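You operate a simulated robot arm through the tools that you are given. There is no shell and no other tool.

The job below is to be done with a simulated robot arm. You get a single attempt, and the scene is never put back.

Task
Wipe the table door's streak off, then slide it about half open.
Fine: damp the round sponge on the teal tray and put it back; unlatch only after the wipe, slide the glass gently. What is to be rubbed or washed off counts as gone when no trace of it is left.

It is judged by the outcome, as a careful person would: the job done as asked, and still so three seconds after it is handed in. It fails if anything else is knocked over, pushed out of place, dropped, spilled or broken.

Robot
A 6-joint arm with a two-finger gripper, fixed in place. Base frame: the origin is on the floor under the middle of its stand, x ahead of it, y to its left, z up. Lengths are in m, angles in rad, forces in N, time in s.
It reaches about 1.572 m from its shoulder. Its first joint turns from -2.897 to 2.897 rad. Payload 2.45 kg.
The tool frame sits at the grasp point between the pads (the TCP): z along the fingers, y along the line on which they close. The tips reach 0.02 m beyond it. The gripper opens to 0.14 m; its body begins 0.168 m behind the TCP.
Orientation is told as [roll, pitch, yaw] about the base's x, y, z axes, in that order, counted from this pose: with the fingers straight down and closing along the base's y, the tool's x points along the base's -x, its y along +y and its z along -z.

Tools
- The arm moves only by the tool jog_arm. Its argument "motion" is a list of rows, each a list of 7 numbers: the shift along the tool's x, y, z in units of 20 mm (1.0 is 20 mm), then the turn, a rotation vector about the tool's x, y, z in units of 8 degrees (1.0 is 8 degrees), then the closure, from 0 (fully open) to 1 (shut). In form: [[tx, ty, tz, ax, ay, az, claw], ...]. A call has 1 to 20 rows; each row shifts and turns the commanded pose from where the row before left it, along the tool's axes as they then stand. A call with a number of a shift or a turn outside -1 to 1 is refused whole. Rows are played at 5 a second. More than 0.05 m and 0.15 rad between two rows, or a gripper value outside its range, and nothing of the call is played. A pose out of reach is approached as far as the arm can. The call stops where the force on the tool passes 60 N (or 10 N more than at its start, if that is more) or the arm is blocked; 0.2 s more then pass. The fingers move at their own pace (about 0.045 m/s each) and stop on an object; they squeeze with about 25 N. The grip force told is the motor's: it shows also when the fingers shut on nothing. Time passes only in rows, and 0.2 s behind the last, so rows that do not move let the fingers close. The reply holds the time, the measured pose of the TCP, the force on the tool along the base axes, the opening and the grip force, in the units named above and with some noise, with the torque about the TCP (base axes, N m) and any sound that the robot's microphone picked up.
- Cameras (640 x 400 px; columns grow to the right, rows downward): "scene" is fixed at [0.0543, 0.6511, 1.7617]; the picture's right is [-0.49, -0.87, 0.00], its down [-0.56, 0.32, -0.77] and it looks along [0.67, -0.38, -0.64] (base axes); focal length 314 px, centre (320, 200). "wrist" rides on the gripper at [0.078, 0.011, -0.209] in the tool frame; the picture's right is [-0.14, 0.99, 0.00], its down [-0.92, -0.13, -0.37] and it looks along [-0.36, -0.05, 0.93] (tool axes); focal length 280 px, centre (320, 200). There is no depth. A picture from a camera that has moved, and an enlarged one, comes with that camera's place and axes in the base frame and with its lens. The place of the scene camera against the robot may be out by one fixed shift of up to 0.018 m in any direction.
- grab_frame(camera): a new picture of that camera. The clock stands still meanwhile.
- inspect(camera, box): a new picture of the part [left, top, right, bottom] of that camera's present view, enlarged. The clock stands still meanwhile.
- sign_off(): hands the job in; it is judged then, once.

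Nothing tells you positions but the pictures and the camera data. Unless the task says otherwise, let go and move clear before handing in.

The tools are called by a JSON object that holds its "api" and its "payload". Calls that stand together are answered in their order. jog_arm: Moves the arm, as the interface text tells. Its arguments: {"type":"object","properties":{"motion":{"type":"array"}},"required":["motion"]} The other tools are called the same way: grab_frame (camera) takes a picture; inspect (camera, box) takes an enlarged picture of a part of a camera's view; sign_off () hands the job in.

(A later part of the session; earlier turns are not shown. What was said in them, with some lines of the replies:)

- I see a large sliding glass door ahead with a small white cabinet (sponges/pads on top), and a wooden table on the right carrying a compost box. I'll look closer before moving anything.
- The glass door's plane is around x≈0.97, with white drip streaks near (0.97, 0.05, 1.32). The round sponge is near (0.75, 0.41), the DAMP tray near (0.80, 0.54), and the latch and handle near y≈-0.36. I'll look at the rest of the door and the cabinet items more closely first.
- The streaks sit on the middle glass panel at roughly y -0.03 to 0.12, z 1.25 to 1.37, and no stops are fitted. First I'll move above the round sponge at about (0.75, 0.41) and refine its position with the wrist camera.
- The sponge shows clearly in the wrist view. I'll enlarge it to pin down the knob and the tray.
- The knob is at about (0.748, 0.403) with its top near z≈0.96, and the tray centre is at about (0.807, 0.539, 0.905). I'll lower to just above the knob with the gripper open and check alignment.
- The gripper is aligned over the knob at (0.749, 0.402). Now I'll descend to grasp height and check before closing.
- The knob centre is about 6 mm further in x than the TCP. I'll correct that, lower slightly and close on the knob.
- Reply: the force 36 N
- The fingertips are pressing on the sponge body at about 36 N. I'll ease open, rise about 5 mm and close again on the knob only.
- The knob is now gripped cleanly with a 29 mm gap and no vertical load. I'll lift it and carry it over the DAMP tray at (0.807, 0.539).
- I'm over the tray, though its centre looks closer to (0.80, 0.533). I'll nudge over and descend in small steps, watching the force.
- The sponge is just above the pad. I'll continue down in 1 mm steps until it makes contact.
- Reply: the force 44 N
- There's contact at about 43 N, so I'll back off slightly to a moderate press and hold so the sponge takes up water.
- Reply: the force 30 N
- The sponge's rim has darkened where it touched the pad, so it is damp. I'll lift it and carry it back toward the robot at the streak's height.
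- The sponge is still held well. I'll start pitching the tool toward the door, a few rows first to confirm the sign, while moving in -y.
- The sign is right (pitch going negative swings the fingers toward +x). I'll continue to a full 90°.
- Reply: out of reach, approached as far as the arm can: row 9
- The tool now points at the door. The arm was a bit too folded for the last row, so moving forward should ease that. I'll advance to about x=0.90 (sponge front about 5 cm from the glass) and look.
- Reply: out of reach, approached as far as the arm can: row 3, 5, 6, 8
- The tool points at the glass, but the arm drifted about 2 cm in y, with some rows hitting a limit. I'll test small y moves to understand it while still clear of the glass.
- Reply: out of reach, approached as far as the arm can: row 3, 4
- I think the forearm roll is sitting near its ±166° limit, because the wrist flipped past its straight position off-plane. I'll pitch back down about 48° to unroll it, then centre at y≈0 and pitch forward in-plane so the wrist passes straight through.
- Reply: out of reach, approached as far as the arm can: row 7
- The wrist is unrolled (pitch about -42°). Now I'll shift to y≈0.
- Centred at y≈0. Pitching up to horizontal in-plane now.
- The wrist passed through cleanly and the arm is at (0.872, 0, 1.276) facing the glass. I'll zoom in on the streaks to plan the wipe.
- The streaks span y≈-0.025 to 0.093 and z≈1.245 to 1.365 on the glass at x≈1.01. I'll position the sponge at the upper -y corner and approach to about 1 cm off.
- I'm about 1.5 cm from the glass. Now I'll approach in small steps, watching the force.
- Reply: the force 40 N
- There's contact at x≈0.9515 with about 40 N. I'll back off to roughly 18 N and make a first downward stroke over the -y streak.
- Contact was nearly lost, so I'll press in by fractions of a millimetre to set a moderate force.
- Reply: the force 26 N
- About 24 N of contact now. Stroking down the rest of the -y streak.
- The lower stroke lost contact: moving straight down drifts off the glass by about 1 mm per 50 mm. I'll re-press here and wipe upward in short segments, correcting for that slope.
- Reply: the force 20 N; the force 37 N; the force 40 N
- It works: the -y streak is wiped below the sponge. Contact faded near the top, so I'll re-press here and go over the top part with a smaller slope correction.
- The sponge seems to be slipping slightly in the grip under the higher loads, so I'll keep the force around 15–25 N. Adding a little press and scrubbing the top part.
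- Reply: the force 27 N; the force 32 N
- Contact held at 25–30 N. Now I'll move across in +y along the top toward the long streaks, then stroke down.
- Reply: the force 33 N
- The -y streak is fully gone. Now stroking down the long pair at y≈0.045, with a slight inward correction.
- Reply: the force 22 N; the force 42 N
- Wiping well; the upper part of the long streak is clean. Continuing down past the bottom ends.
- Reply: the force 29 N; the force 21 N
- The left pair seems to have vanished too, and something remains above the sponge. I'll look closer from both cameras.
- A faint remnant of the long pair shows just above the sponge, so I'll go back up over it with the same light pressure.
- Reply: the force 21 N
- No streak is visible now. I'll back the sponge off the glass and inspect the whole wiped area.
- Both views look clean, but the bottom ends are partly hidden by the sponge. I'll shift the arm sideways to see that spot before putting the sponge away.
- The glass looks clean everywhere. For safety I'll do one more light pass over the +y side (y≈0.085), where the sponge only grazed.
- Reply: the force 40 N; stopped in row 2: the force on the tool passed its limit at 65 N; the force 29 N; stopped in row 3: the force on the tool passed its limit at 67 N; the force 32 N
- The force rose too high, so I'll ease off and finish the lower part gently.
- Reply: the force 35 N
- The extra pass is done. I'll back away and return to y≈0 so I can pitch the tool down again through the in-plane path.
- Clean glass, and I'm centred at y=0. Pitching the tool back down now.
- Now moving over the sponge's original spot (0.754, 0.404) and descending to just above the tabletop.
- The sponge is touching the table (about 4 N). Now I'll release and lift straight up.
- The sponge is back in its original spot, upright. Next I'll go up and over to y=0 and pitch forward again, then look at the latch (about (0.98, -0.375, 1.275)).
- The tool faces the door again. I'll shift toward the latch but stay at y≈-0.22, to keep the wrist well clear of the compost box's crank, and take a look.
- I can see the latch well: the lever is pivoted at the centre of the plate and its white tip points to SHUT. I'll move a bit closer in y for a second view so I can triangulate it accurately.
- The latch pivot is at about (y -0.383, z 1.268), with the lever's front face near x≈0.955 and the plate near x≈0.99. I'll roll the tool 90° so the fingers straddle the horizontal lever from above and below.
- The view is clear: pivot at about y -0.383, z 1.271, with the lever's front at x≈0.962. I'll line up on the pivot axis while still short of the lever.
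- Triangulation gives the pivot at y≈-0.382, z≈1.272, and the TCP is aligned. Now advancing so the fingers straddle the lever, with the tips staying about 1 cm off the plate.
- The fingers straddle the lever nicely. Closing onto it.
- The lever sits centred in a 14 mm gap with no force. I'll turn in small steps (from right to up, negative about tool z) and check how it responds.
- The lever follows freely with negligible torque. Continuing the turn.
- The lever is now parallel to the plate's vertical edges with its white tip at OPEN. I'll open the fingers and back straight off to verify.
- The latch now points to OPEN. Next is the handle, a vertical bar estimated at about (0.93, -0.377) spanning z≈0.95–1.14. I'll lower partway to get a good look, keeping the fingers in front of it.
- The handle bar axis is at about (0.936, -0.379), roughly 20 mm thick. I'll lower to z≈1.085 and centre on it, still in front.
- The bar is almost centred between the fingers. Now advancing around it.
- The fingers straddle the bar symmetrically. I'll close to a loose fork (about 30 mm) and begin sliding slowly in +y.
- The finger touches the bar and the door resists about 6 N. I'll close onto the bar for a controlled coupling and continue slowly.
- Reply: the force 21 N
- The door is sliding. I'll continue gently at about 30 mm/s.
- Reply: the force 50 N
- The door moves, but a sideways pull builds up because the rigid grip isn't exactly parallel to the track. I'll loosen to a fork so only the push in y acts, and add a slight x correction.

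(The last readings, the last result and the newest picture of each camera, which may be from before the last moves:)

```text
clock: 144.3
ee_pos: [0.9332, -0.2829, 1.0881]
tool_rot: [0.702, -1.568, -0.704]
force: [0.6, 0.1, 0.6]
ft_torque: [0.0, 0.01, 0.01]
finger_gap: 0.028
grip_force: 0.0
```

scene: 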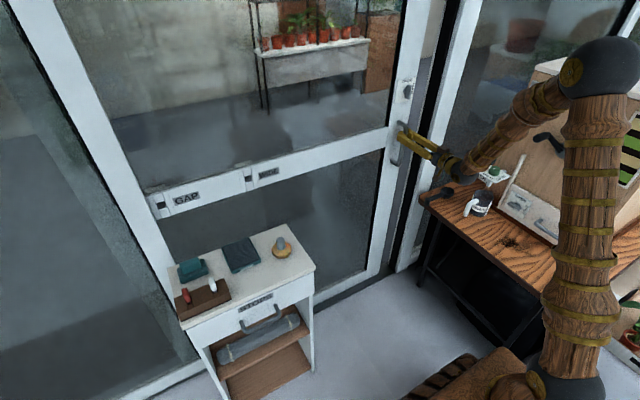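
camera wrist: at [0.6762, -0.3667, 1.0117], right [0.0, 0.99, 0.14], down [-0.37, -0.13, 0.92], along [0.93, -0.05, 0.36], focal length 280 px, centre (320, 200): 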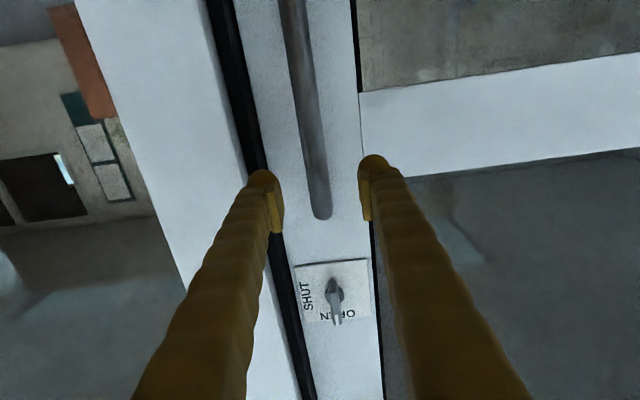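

{"api": "jog_arm", "payload": {"motion": [[0, 0.15, 0, 0, 0, 0, 0.8], [0, 0.15, 0.003, 0, 0, 0, 0.8], [0, 0.2, 0.003, 0, 0, 0, 0.8], [0, 0.25, 0.004, 0, 0, 0, 0.8], [0, 0.3, 0.005, 0, 0, 0, 0.8], [0, 0.3, 0.005, 0, 0, 0, 0.8], [0, 0.3, 0.005, 0, 0, 0, 0.8], [0, 0.3, 0.005, 0, 0, 0, 0.8], [0, 0.3, 0.005, 0, 0, 0, 0.8], [0, 0.3, 0.005, 0, 0, 0, 0.8], [0, 0.3, 0.005, 0, 0, 0, 0.8], [0, 0.3, 0.005, 0, 0, 0, 0.8], [0, 0.3, 0.005, 0, 0, 0, 0.8], [0, 0.3, 0.005, 0, 0, 0, 0.8], [0, 0.2, 0.003, 0, 0, 0, 0.8], [0, 0, 0, 0, 0, 0, 0.8]]}}

{"api": "grab_frame", "payload": {"camera": "scene"}}

{"api": "inspect", "payload": {"camera": "wrist", "box": [220, 100, 420, 240]}}

```text
clock: 147.7
ee_pos: [0.9355, -0.2037, 1.0891]
tool_rot: [0.893, -1.569, -0.893]
force: [1.2, -0.6, -0.3]
ft_torque: [-0.01, 0.02, -0.01]
finger_gap: 0.0284
grip_force: 0.0
```

```text
taken
```

scene: 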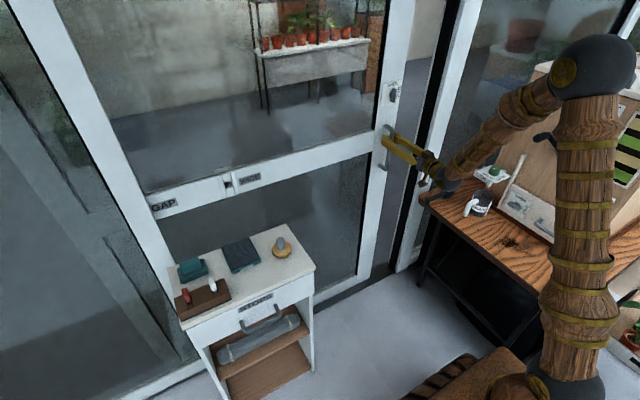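

```text
2.86 times, centred on (320, 170) of wrist
camera zoom: at [0.726, -0.1929, 1.0116], right [0.0, 0.99, 0.14], down [-0.37, -0.13, 0.92], along [0.93, -0.05, 0.36], focal length 801 px, centre (320, 286)
```

zoom: 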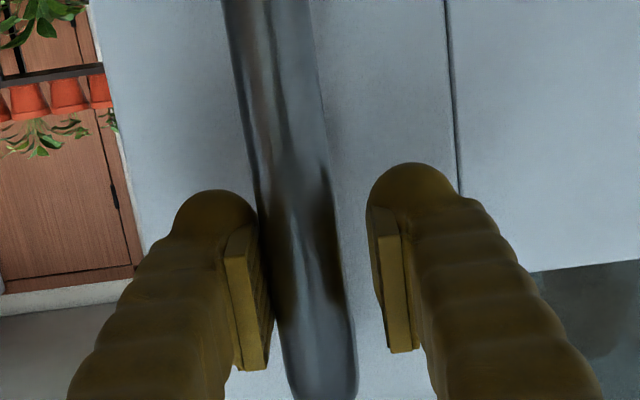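

This works well: the door follows with only light force, and its left end passes behind the left post. Continuing in the same gentle way.

{"api": "jog_arm", "payload": {"motion": [[0, 0.15, 0.002, 0, 0, 0, 0.8], [0, 0.25, 0.004, 0, 0, 0, 0.8], [0, 0.35, 0.005, 0, 0, 0, 0.8], [0, 0.35, 0.005, 0, 0, 0, 0.8], [0, 0.35, 0.005, 0, 0, 0, 0.8], [0, 0.35, 0.005, 0, 0, 0, 0.8], [0, 0.35, 0.005, 0, 0, 0, 0.8], [0, 0.35, 0.005, 0, 0, 0, 0.8], [0, 0.35, 0.005, 0, 0, 0, 0.8], [0, 0.35, 0.005, 0, 0, 0, 0.8], [0, 0.35, 0.005, 0, 0, 0, 0.8], [0, 0.35, 0.005, 0, 0, 0, 0.8], [0, 0.35, 0.005, 0, 0, 0, 0.8], [0, 0.35, 0.005, 0, 0, 0, 0.8], [0, 0.35, 0.005, 0, 0, 0, 0.8], [0, 0.35, 0.005, 0, 0, 0, 0.8], [0, 0.3, 0.005, 0, 0, 0, 0.8], [0, 0.2, 0.003, 0, 0, 0, 0.8], [0, 0.1, 0.002, 0, 0, 0, 0.8], [0, 0, 0, 0, 0, 0, 0.8]]}}

{"api": "grab_frame", "payload": {"camera": "scene"}}

{"api": "inspect", "payload": {"camera": "wrist", "box": [220, 100, 420, 240]}}

```text
clock: 151.9
ee_pos: [0.9373, -0.086, 1.0878]
tool_rot: [0.74, -1.569, -0.74]
force: [0.5, -3.8, 1.5]
ft_torque: [-0.07, -0.01, 0.03]
finger_gap: 0.0305
grip_force: 1.8
```

```text
taken
```

scene: 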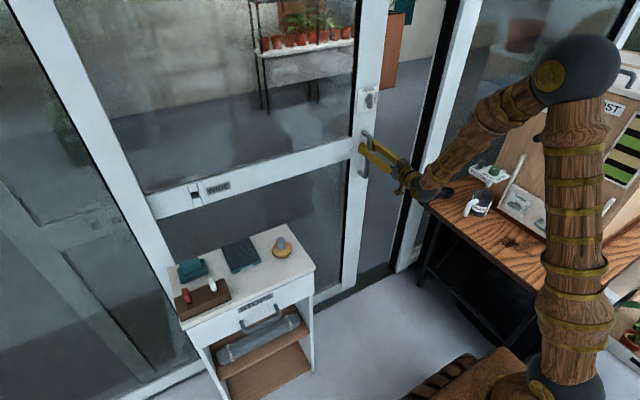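

```text
2.86 times, centred on (320, 170) of wrist
camera zoom: at [0.7281, -0.0744, 1.0108], right [0.0, 0.99, 0.14], down [-0.37, -0.13, 0.92], along [0.93, -0.05, 0.36], focal length 801 px, centre (320, 286)
```

zoom: 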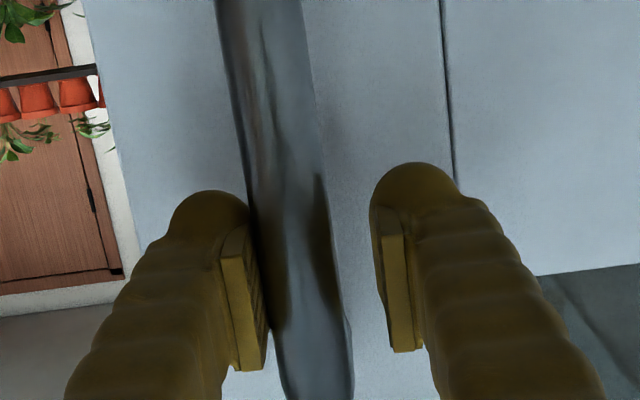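

Good progress (bar at about y -0.09). Continuing toward about y +0.16, roughly half of the travel.

{"api": "jog_arm", "payload": {"motion": [[0, 0.15, 0.002, 0, 0, 0, 0.8], [0, 0.25, 0.004, 0, 0, 0, 0.8], [0, 0.35, 0.005, 0, 0, 0, 0.8], [0, 0.35, 0.005, 0, 0, 0, 0.8], [0, 0.35, 0.005, 0, 0, 0, 0.8], [0, 0.35, 0.005, 0, 0, 0, 0.8], [0, 0.35, 0.005, 0, 0, 0, 0.8], [0, 0.35, 0.005, 0, 0, 0, 0.8], [0, 0.35, 0.005, 0, 0, 0, 0.8], [0, 0.35, 0.005, 0, 0, 0, 0.8], [0, 0.35, 0.005, 0, 0, 0, 0.8], [0, 0.35, 0.005, 0, 0, 0, 0.8], [0, 0.35, 0.005, 0, 0, 0, 0.8], [0, 0.35, 0.005, 0, 0, 0, 0.8], [0, 0.35, 0.005, 0, 0, 0, 0.8], [0, 0.35, 0.005, 0, 0, 0, 0.8], [0, 0.3, 0.005, 0, 0, 0, 0.8], [0, 0.2, 0.003, 0, 0, 0, 0.8], [0, 0.1, 0.002, 0, 0, 0, 0.8], [0, 0, 0, 0, 0, 0, 0.8]]}}

{"api": "grab_frame", "payload": {"camera": "scene"}}

```text
clock: 156.1
ee_pos: [0.9389, 0.0315, 1.0898]
tool_rot: [0.948, -1.569, -0.947]
force: [0.3, -6.4, 2.1]
ft_torque: [-0.04, -0.01, 0.03]
finger_gap: 0.0313
grip_force: 2.7
```

```text
taken
```

scene: 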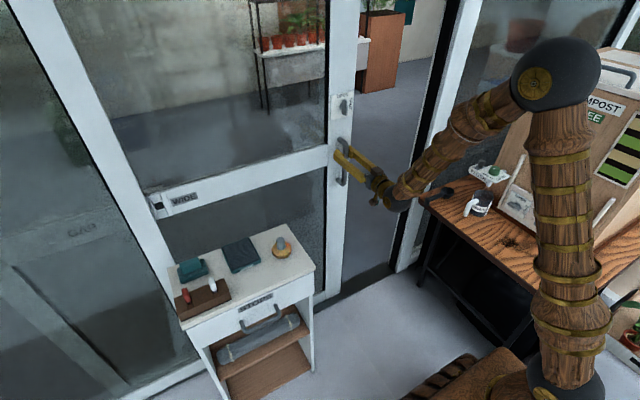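

The door has travelled about 0.40 m. The doorway clear width is about 1.1–1.17 m, so about 0.12 m more brings it to roughly half open.

{"api": "jog_arm", "payload": {"motion": [[0, 0.15, 0.002, 0, 0, 0, 0.8], [0, 0.25, 0.004, 0, 0, 0, 0.8], [0, 0.35, 0.005, 0, 0, 0, 0.8], [0, 0.35, 0.005, 0, 0, 0, 0.8], [0, 0.35, 0.005, 0, 0, 0, 0.8], [0, 0.35, 0.005, 0, 0, 0, 0.8], [0, 0.35, 0.005, 0, 0, 0, 0.8], [0, 0.35, 0.005, 0, 0, 0, 0.8], [0, 0.35, 0.005, 0, 0, 0, 0.8], [0, 0.35, 0.005, 0, 0, 0, 0.8], [0, 0.35, 0.005, 0, 0, 0, 0.8], [0, 0.35, 0.005, 0, 0, 0, 0.8], [0, 0.35, 0.005, 0, 0, 0, 0.8], [0, 0.35, 0.005, 0, 0, 0, 0.8], [0, 0.35, 0.005, 0, 0, 0, 0.8], [0, 0.35, 0.005, 0, 0, 0, 0.8], [0, 0.3, 0.005, 0, 0, 0, 0.8], [0, 0.2, 0.003, 0, 0, 0, 0.8], [0, 0.1, 0.002, 0, 0, 0, 0.8], [0, 0, 0, 0, 0, 0, 0.8]]}}

{"api": "grab_frame", "payload": {"camera": "scene"}}

{"api": "grab_frame", "payload": {"camera": "wrist"}}

```text
clock: 160.3
ee_pos: [0.9399, 0.1496, 1.0888]
tool_rot: [0.687, -1.569, -0.688]
force: [-2.9, -8.1, 0.4]
ft_torque: [-0.01, 0.01, -0.03]
finger_gap: 0.0328
grip_force: 3.2
```

```text
taken
```

scene: 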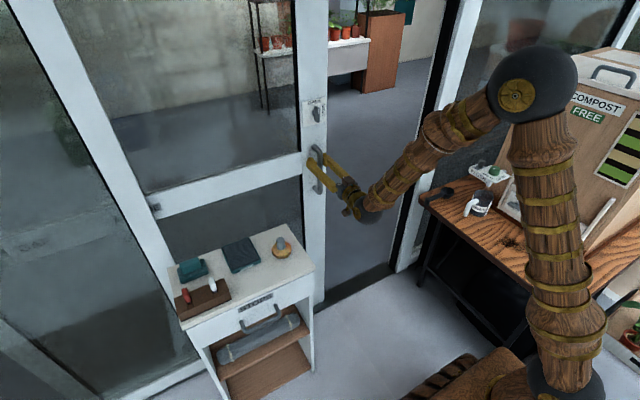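

```text
taken
camera wrist: at [0.7313, 0.1608, 1.0117], right [0.0, 0.99, 0.14], down [-0.37, -0.13, 0.92], along [0.93, -0.05, 0.36], focal length 280 px, centre (320, 200)
```

wrist: 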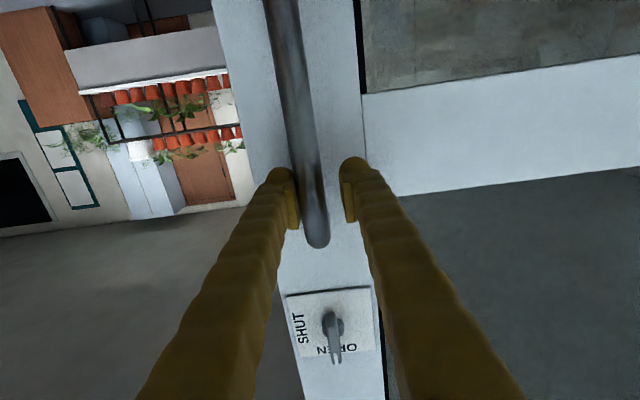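

The door is now about half open: travel ≈0.52 m, handle at y≈0.145, latch still at OPEN. I'll open the fingers and back away from the handle.

{"api": "jog_arm", "payload": {"motion": [[0, 0, 0, 0, 0, 0, 0.7], [0, 0, 0, 0, 0, 0, 0.6], [0, 0, 0, 0, 0, 0, 0.5], [0, 0, 0, 0, 0, 0, 0.5], [0, 0, -0.3, 0, 0, 0, 0.5], [0, 0, -0.6, 0, 0, 0, 0.5], [0, 0, -0.9, 0, 0, 0, 0.5], [0, 0, -0.9, 0, 0, 0, 0.5], [0, 0, -0.9, 0, 0, 0, 0.5], [0, 0, -0.9, 0, 0, 0, 0.5], [0, 0, 0, 0, 0, 0, 0.5]]}}

{"api": "grab_frame", "payload": {"camera": "scene"}}

{"api": "grab_frame", "payload": {"camera": "wrist"}}

```text
clock: 162.7
ee_pos: [0.8503, 0.1503, 1.0892]
tool_rot: [0.697, -1.567, -0.699]
force: [-0.1, 0.3, -0.3]
ft_torque: [-0.02, 0.0, -0.01]
finger_gap: 0.0701
grip_force: 0.0
```

```text
taken
```

scene: 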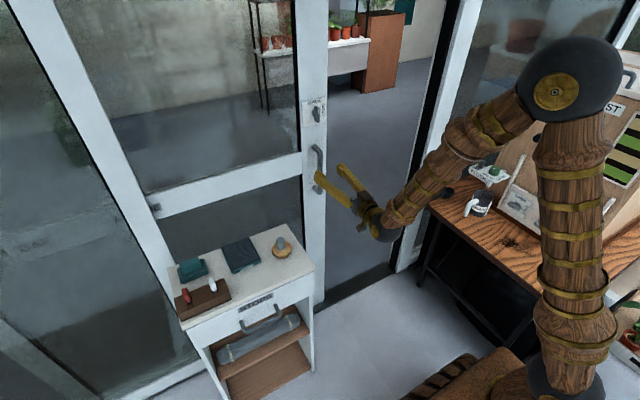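

```text
taken
camera wrist: at [0.6417, 0.1614, 1.0125], right [0.0, 0.99, 0.14], down [-0.37, -0.13, 0.92], along [0.93, -0.05, 0.36], focal length 280 px, centre (320, 200)
```

wrist: 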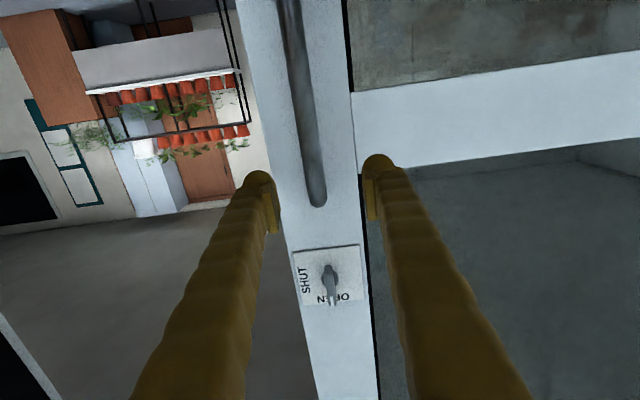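

The door stays put. I'll check the wiped part of the glass, now shifted left with the door, and the cabinet items.

{"api": "inspect", "payload": {"camera": "scene", "box": [120, 60, 300, 190]}}

{"api": "inspect", "payload": {"camera": "scene", "box": [150, 215, 330, 345]}}

{"api": "inspect", "payload": {"camera": "scene", "box": [165, 95, 245, 155]}}

```text
3.08 times, centred on (210, 125) of scene
camera zoom: at [0.0543, 0.6511, 1.7617], right [-0.49, -0.87, 0.0], down [-0.56, 0.32, -0.77], along [0.67, -0.38, -0.64], focal length 967 px, centre (658, 431)
```

zoom: 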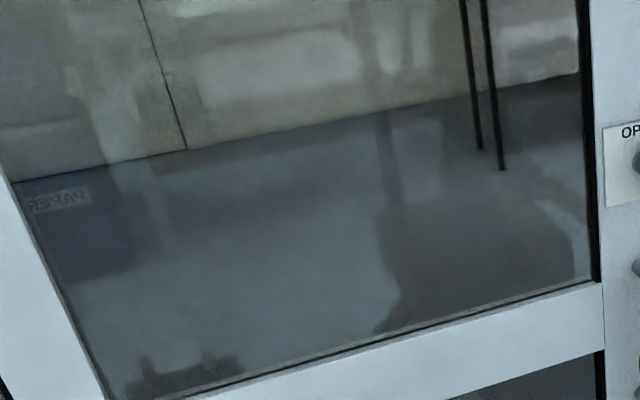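

```text
3.08 times, centred on (240, 280) of scene
camera zoom: at [0.0543, 0.6511, 1.7617], right [-0.49, -0.87, 0.0], down [-0.56, 0.32, -0.77], along [0.67, -0.38, -0.64], focal length 967 px, centre (566, -46)
```

zoom: 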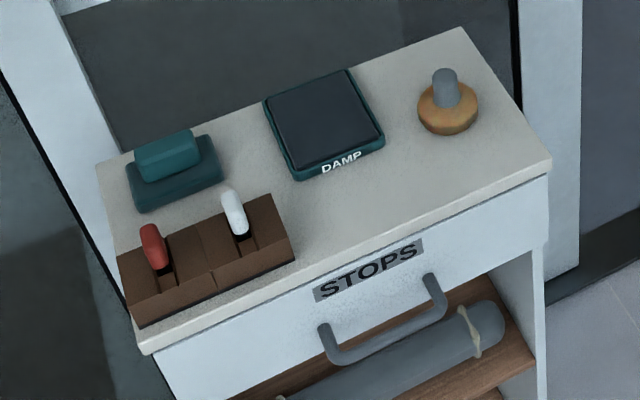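

```text
6.67 times, centred on (205, 125) of scene
camera zoom: at [0.0543, 0.6511, 1.7617], right [-0.49, -0.87, 0.0], down [-0.56, 0.32, -0.77], along [0.67, -0.38, -0.64], focal length 2094 px, centre (1087, 700)
```

zoom: 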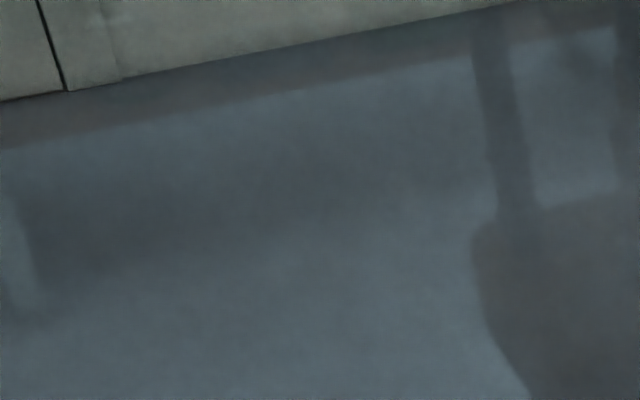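

The glass is spotless and all the cabinet items are in place. I'll move the arm clear and do a final check.

{"api": "jog_arm", "payload": {"motion": [[-0.5, 0, -0.4, 0, 0, 0, 0.5], [-0.8, 0, -0.5, 0, 0, 0, 0.5], [-0.8, 0, -0.5, 0, 0, 0, 0.5], [-0.8, 0, -0.5, 0, 0, 0, 0.5], [-0.8, 0, -0.3, 0, 0, 0, 0.5], [-0.8, 0, -0.3, 0, 0, 0, 0.5], [-0.8, 0, 0, 0, 0, 0, 0.5], [0, 0, 0, 0, 0, 0, 0.5], [0, 0, 0, 0, 0, 0, 0.5], [0, 0, 0, 0, 0, 0, 0.5]]}}

{"api": "grab_frame", "payload": {"camera": "scene"}}

{"api": "grab_frame", "payload": {"camera": "wrist"}}

```text
clock: 164.9
ee_pos: [0.8018, 0.1504, 1.1942]
tool_rot: [0.756, -1.567, -0.756]
force: [-0.4, -0.1, -0.7]
ft_torque: [-0.02, -0.01, -0.02]
finger_gap: 0.07
grip_force: 0.0
```

```text
taken
```

scene: 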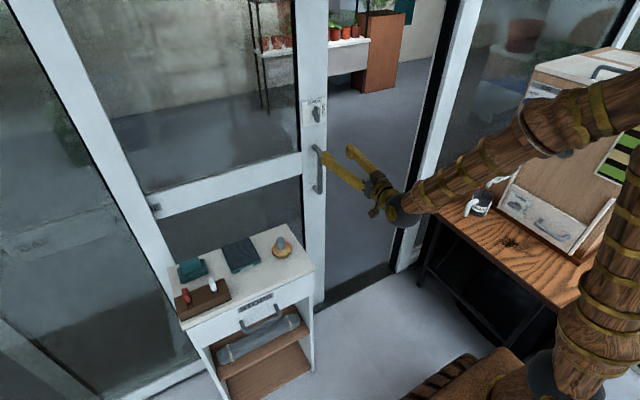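

```text
taken
camera wrist: at [0.5922, 0.161, 1.1176], right [0.0, 0.99, 0.14], down [-0.37, -0.13, 0.92], along [0.93, -0.05, 0.36], focal length 280 px, centre (320, 200)
```

wrist: 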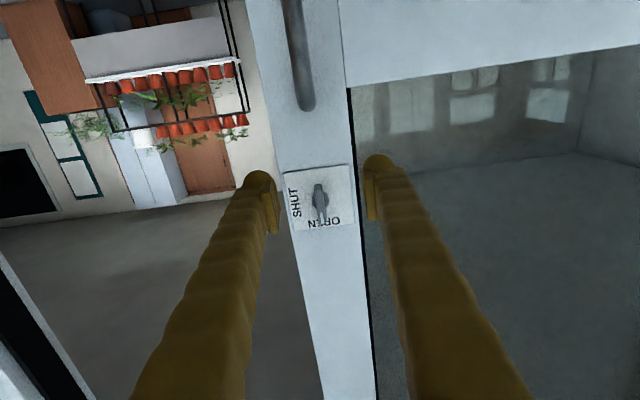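

The streak is wiped off, the sponge is back in its place, the latch is at OPEN and the door is resting about half open. The arm is clear and nothing else has moved, so I'm handing it in.

{"api": "sign_off", "payload": {}}

```text
The job is handed in.
```

The glass door's streak is wiped off and the door now stands about half open. No trace of the streak showed in close-ups from both cameras after the wipe, or from the fixed camera once the door was open.

- **Sponge:** I damped the round sponge on the teal tray, wiped the glass with it, and set it back upright in its original spot.
- **Latch:** I turned it from SHUT to OPEN only after the wipe was finished.
- **Door:** I slid it slowly by its handle, about 0.52 m. I couldn't see where the track ends, so half open is judged from the doorway width of roughly 1.17 m. It stayed put after I let go.

Twice during an extra wiping pass, the sponge pressed harder than intended (about 65 N), and the arm stopped itself. I eased off and finished the pass lightly, and saw no damage. Early in the slide, the grip on the handle also pulled sideways (about 49 N), so I loosened it before going on.

Nothing else was moved or knocked over, and the arm is clear of the door.
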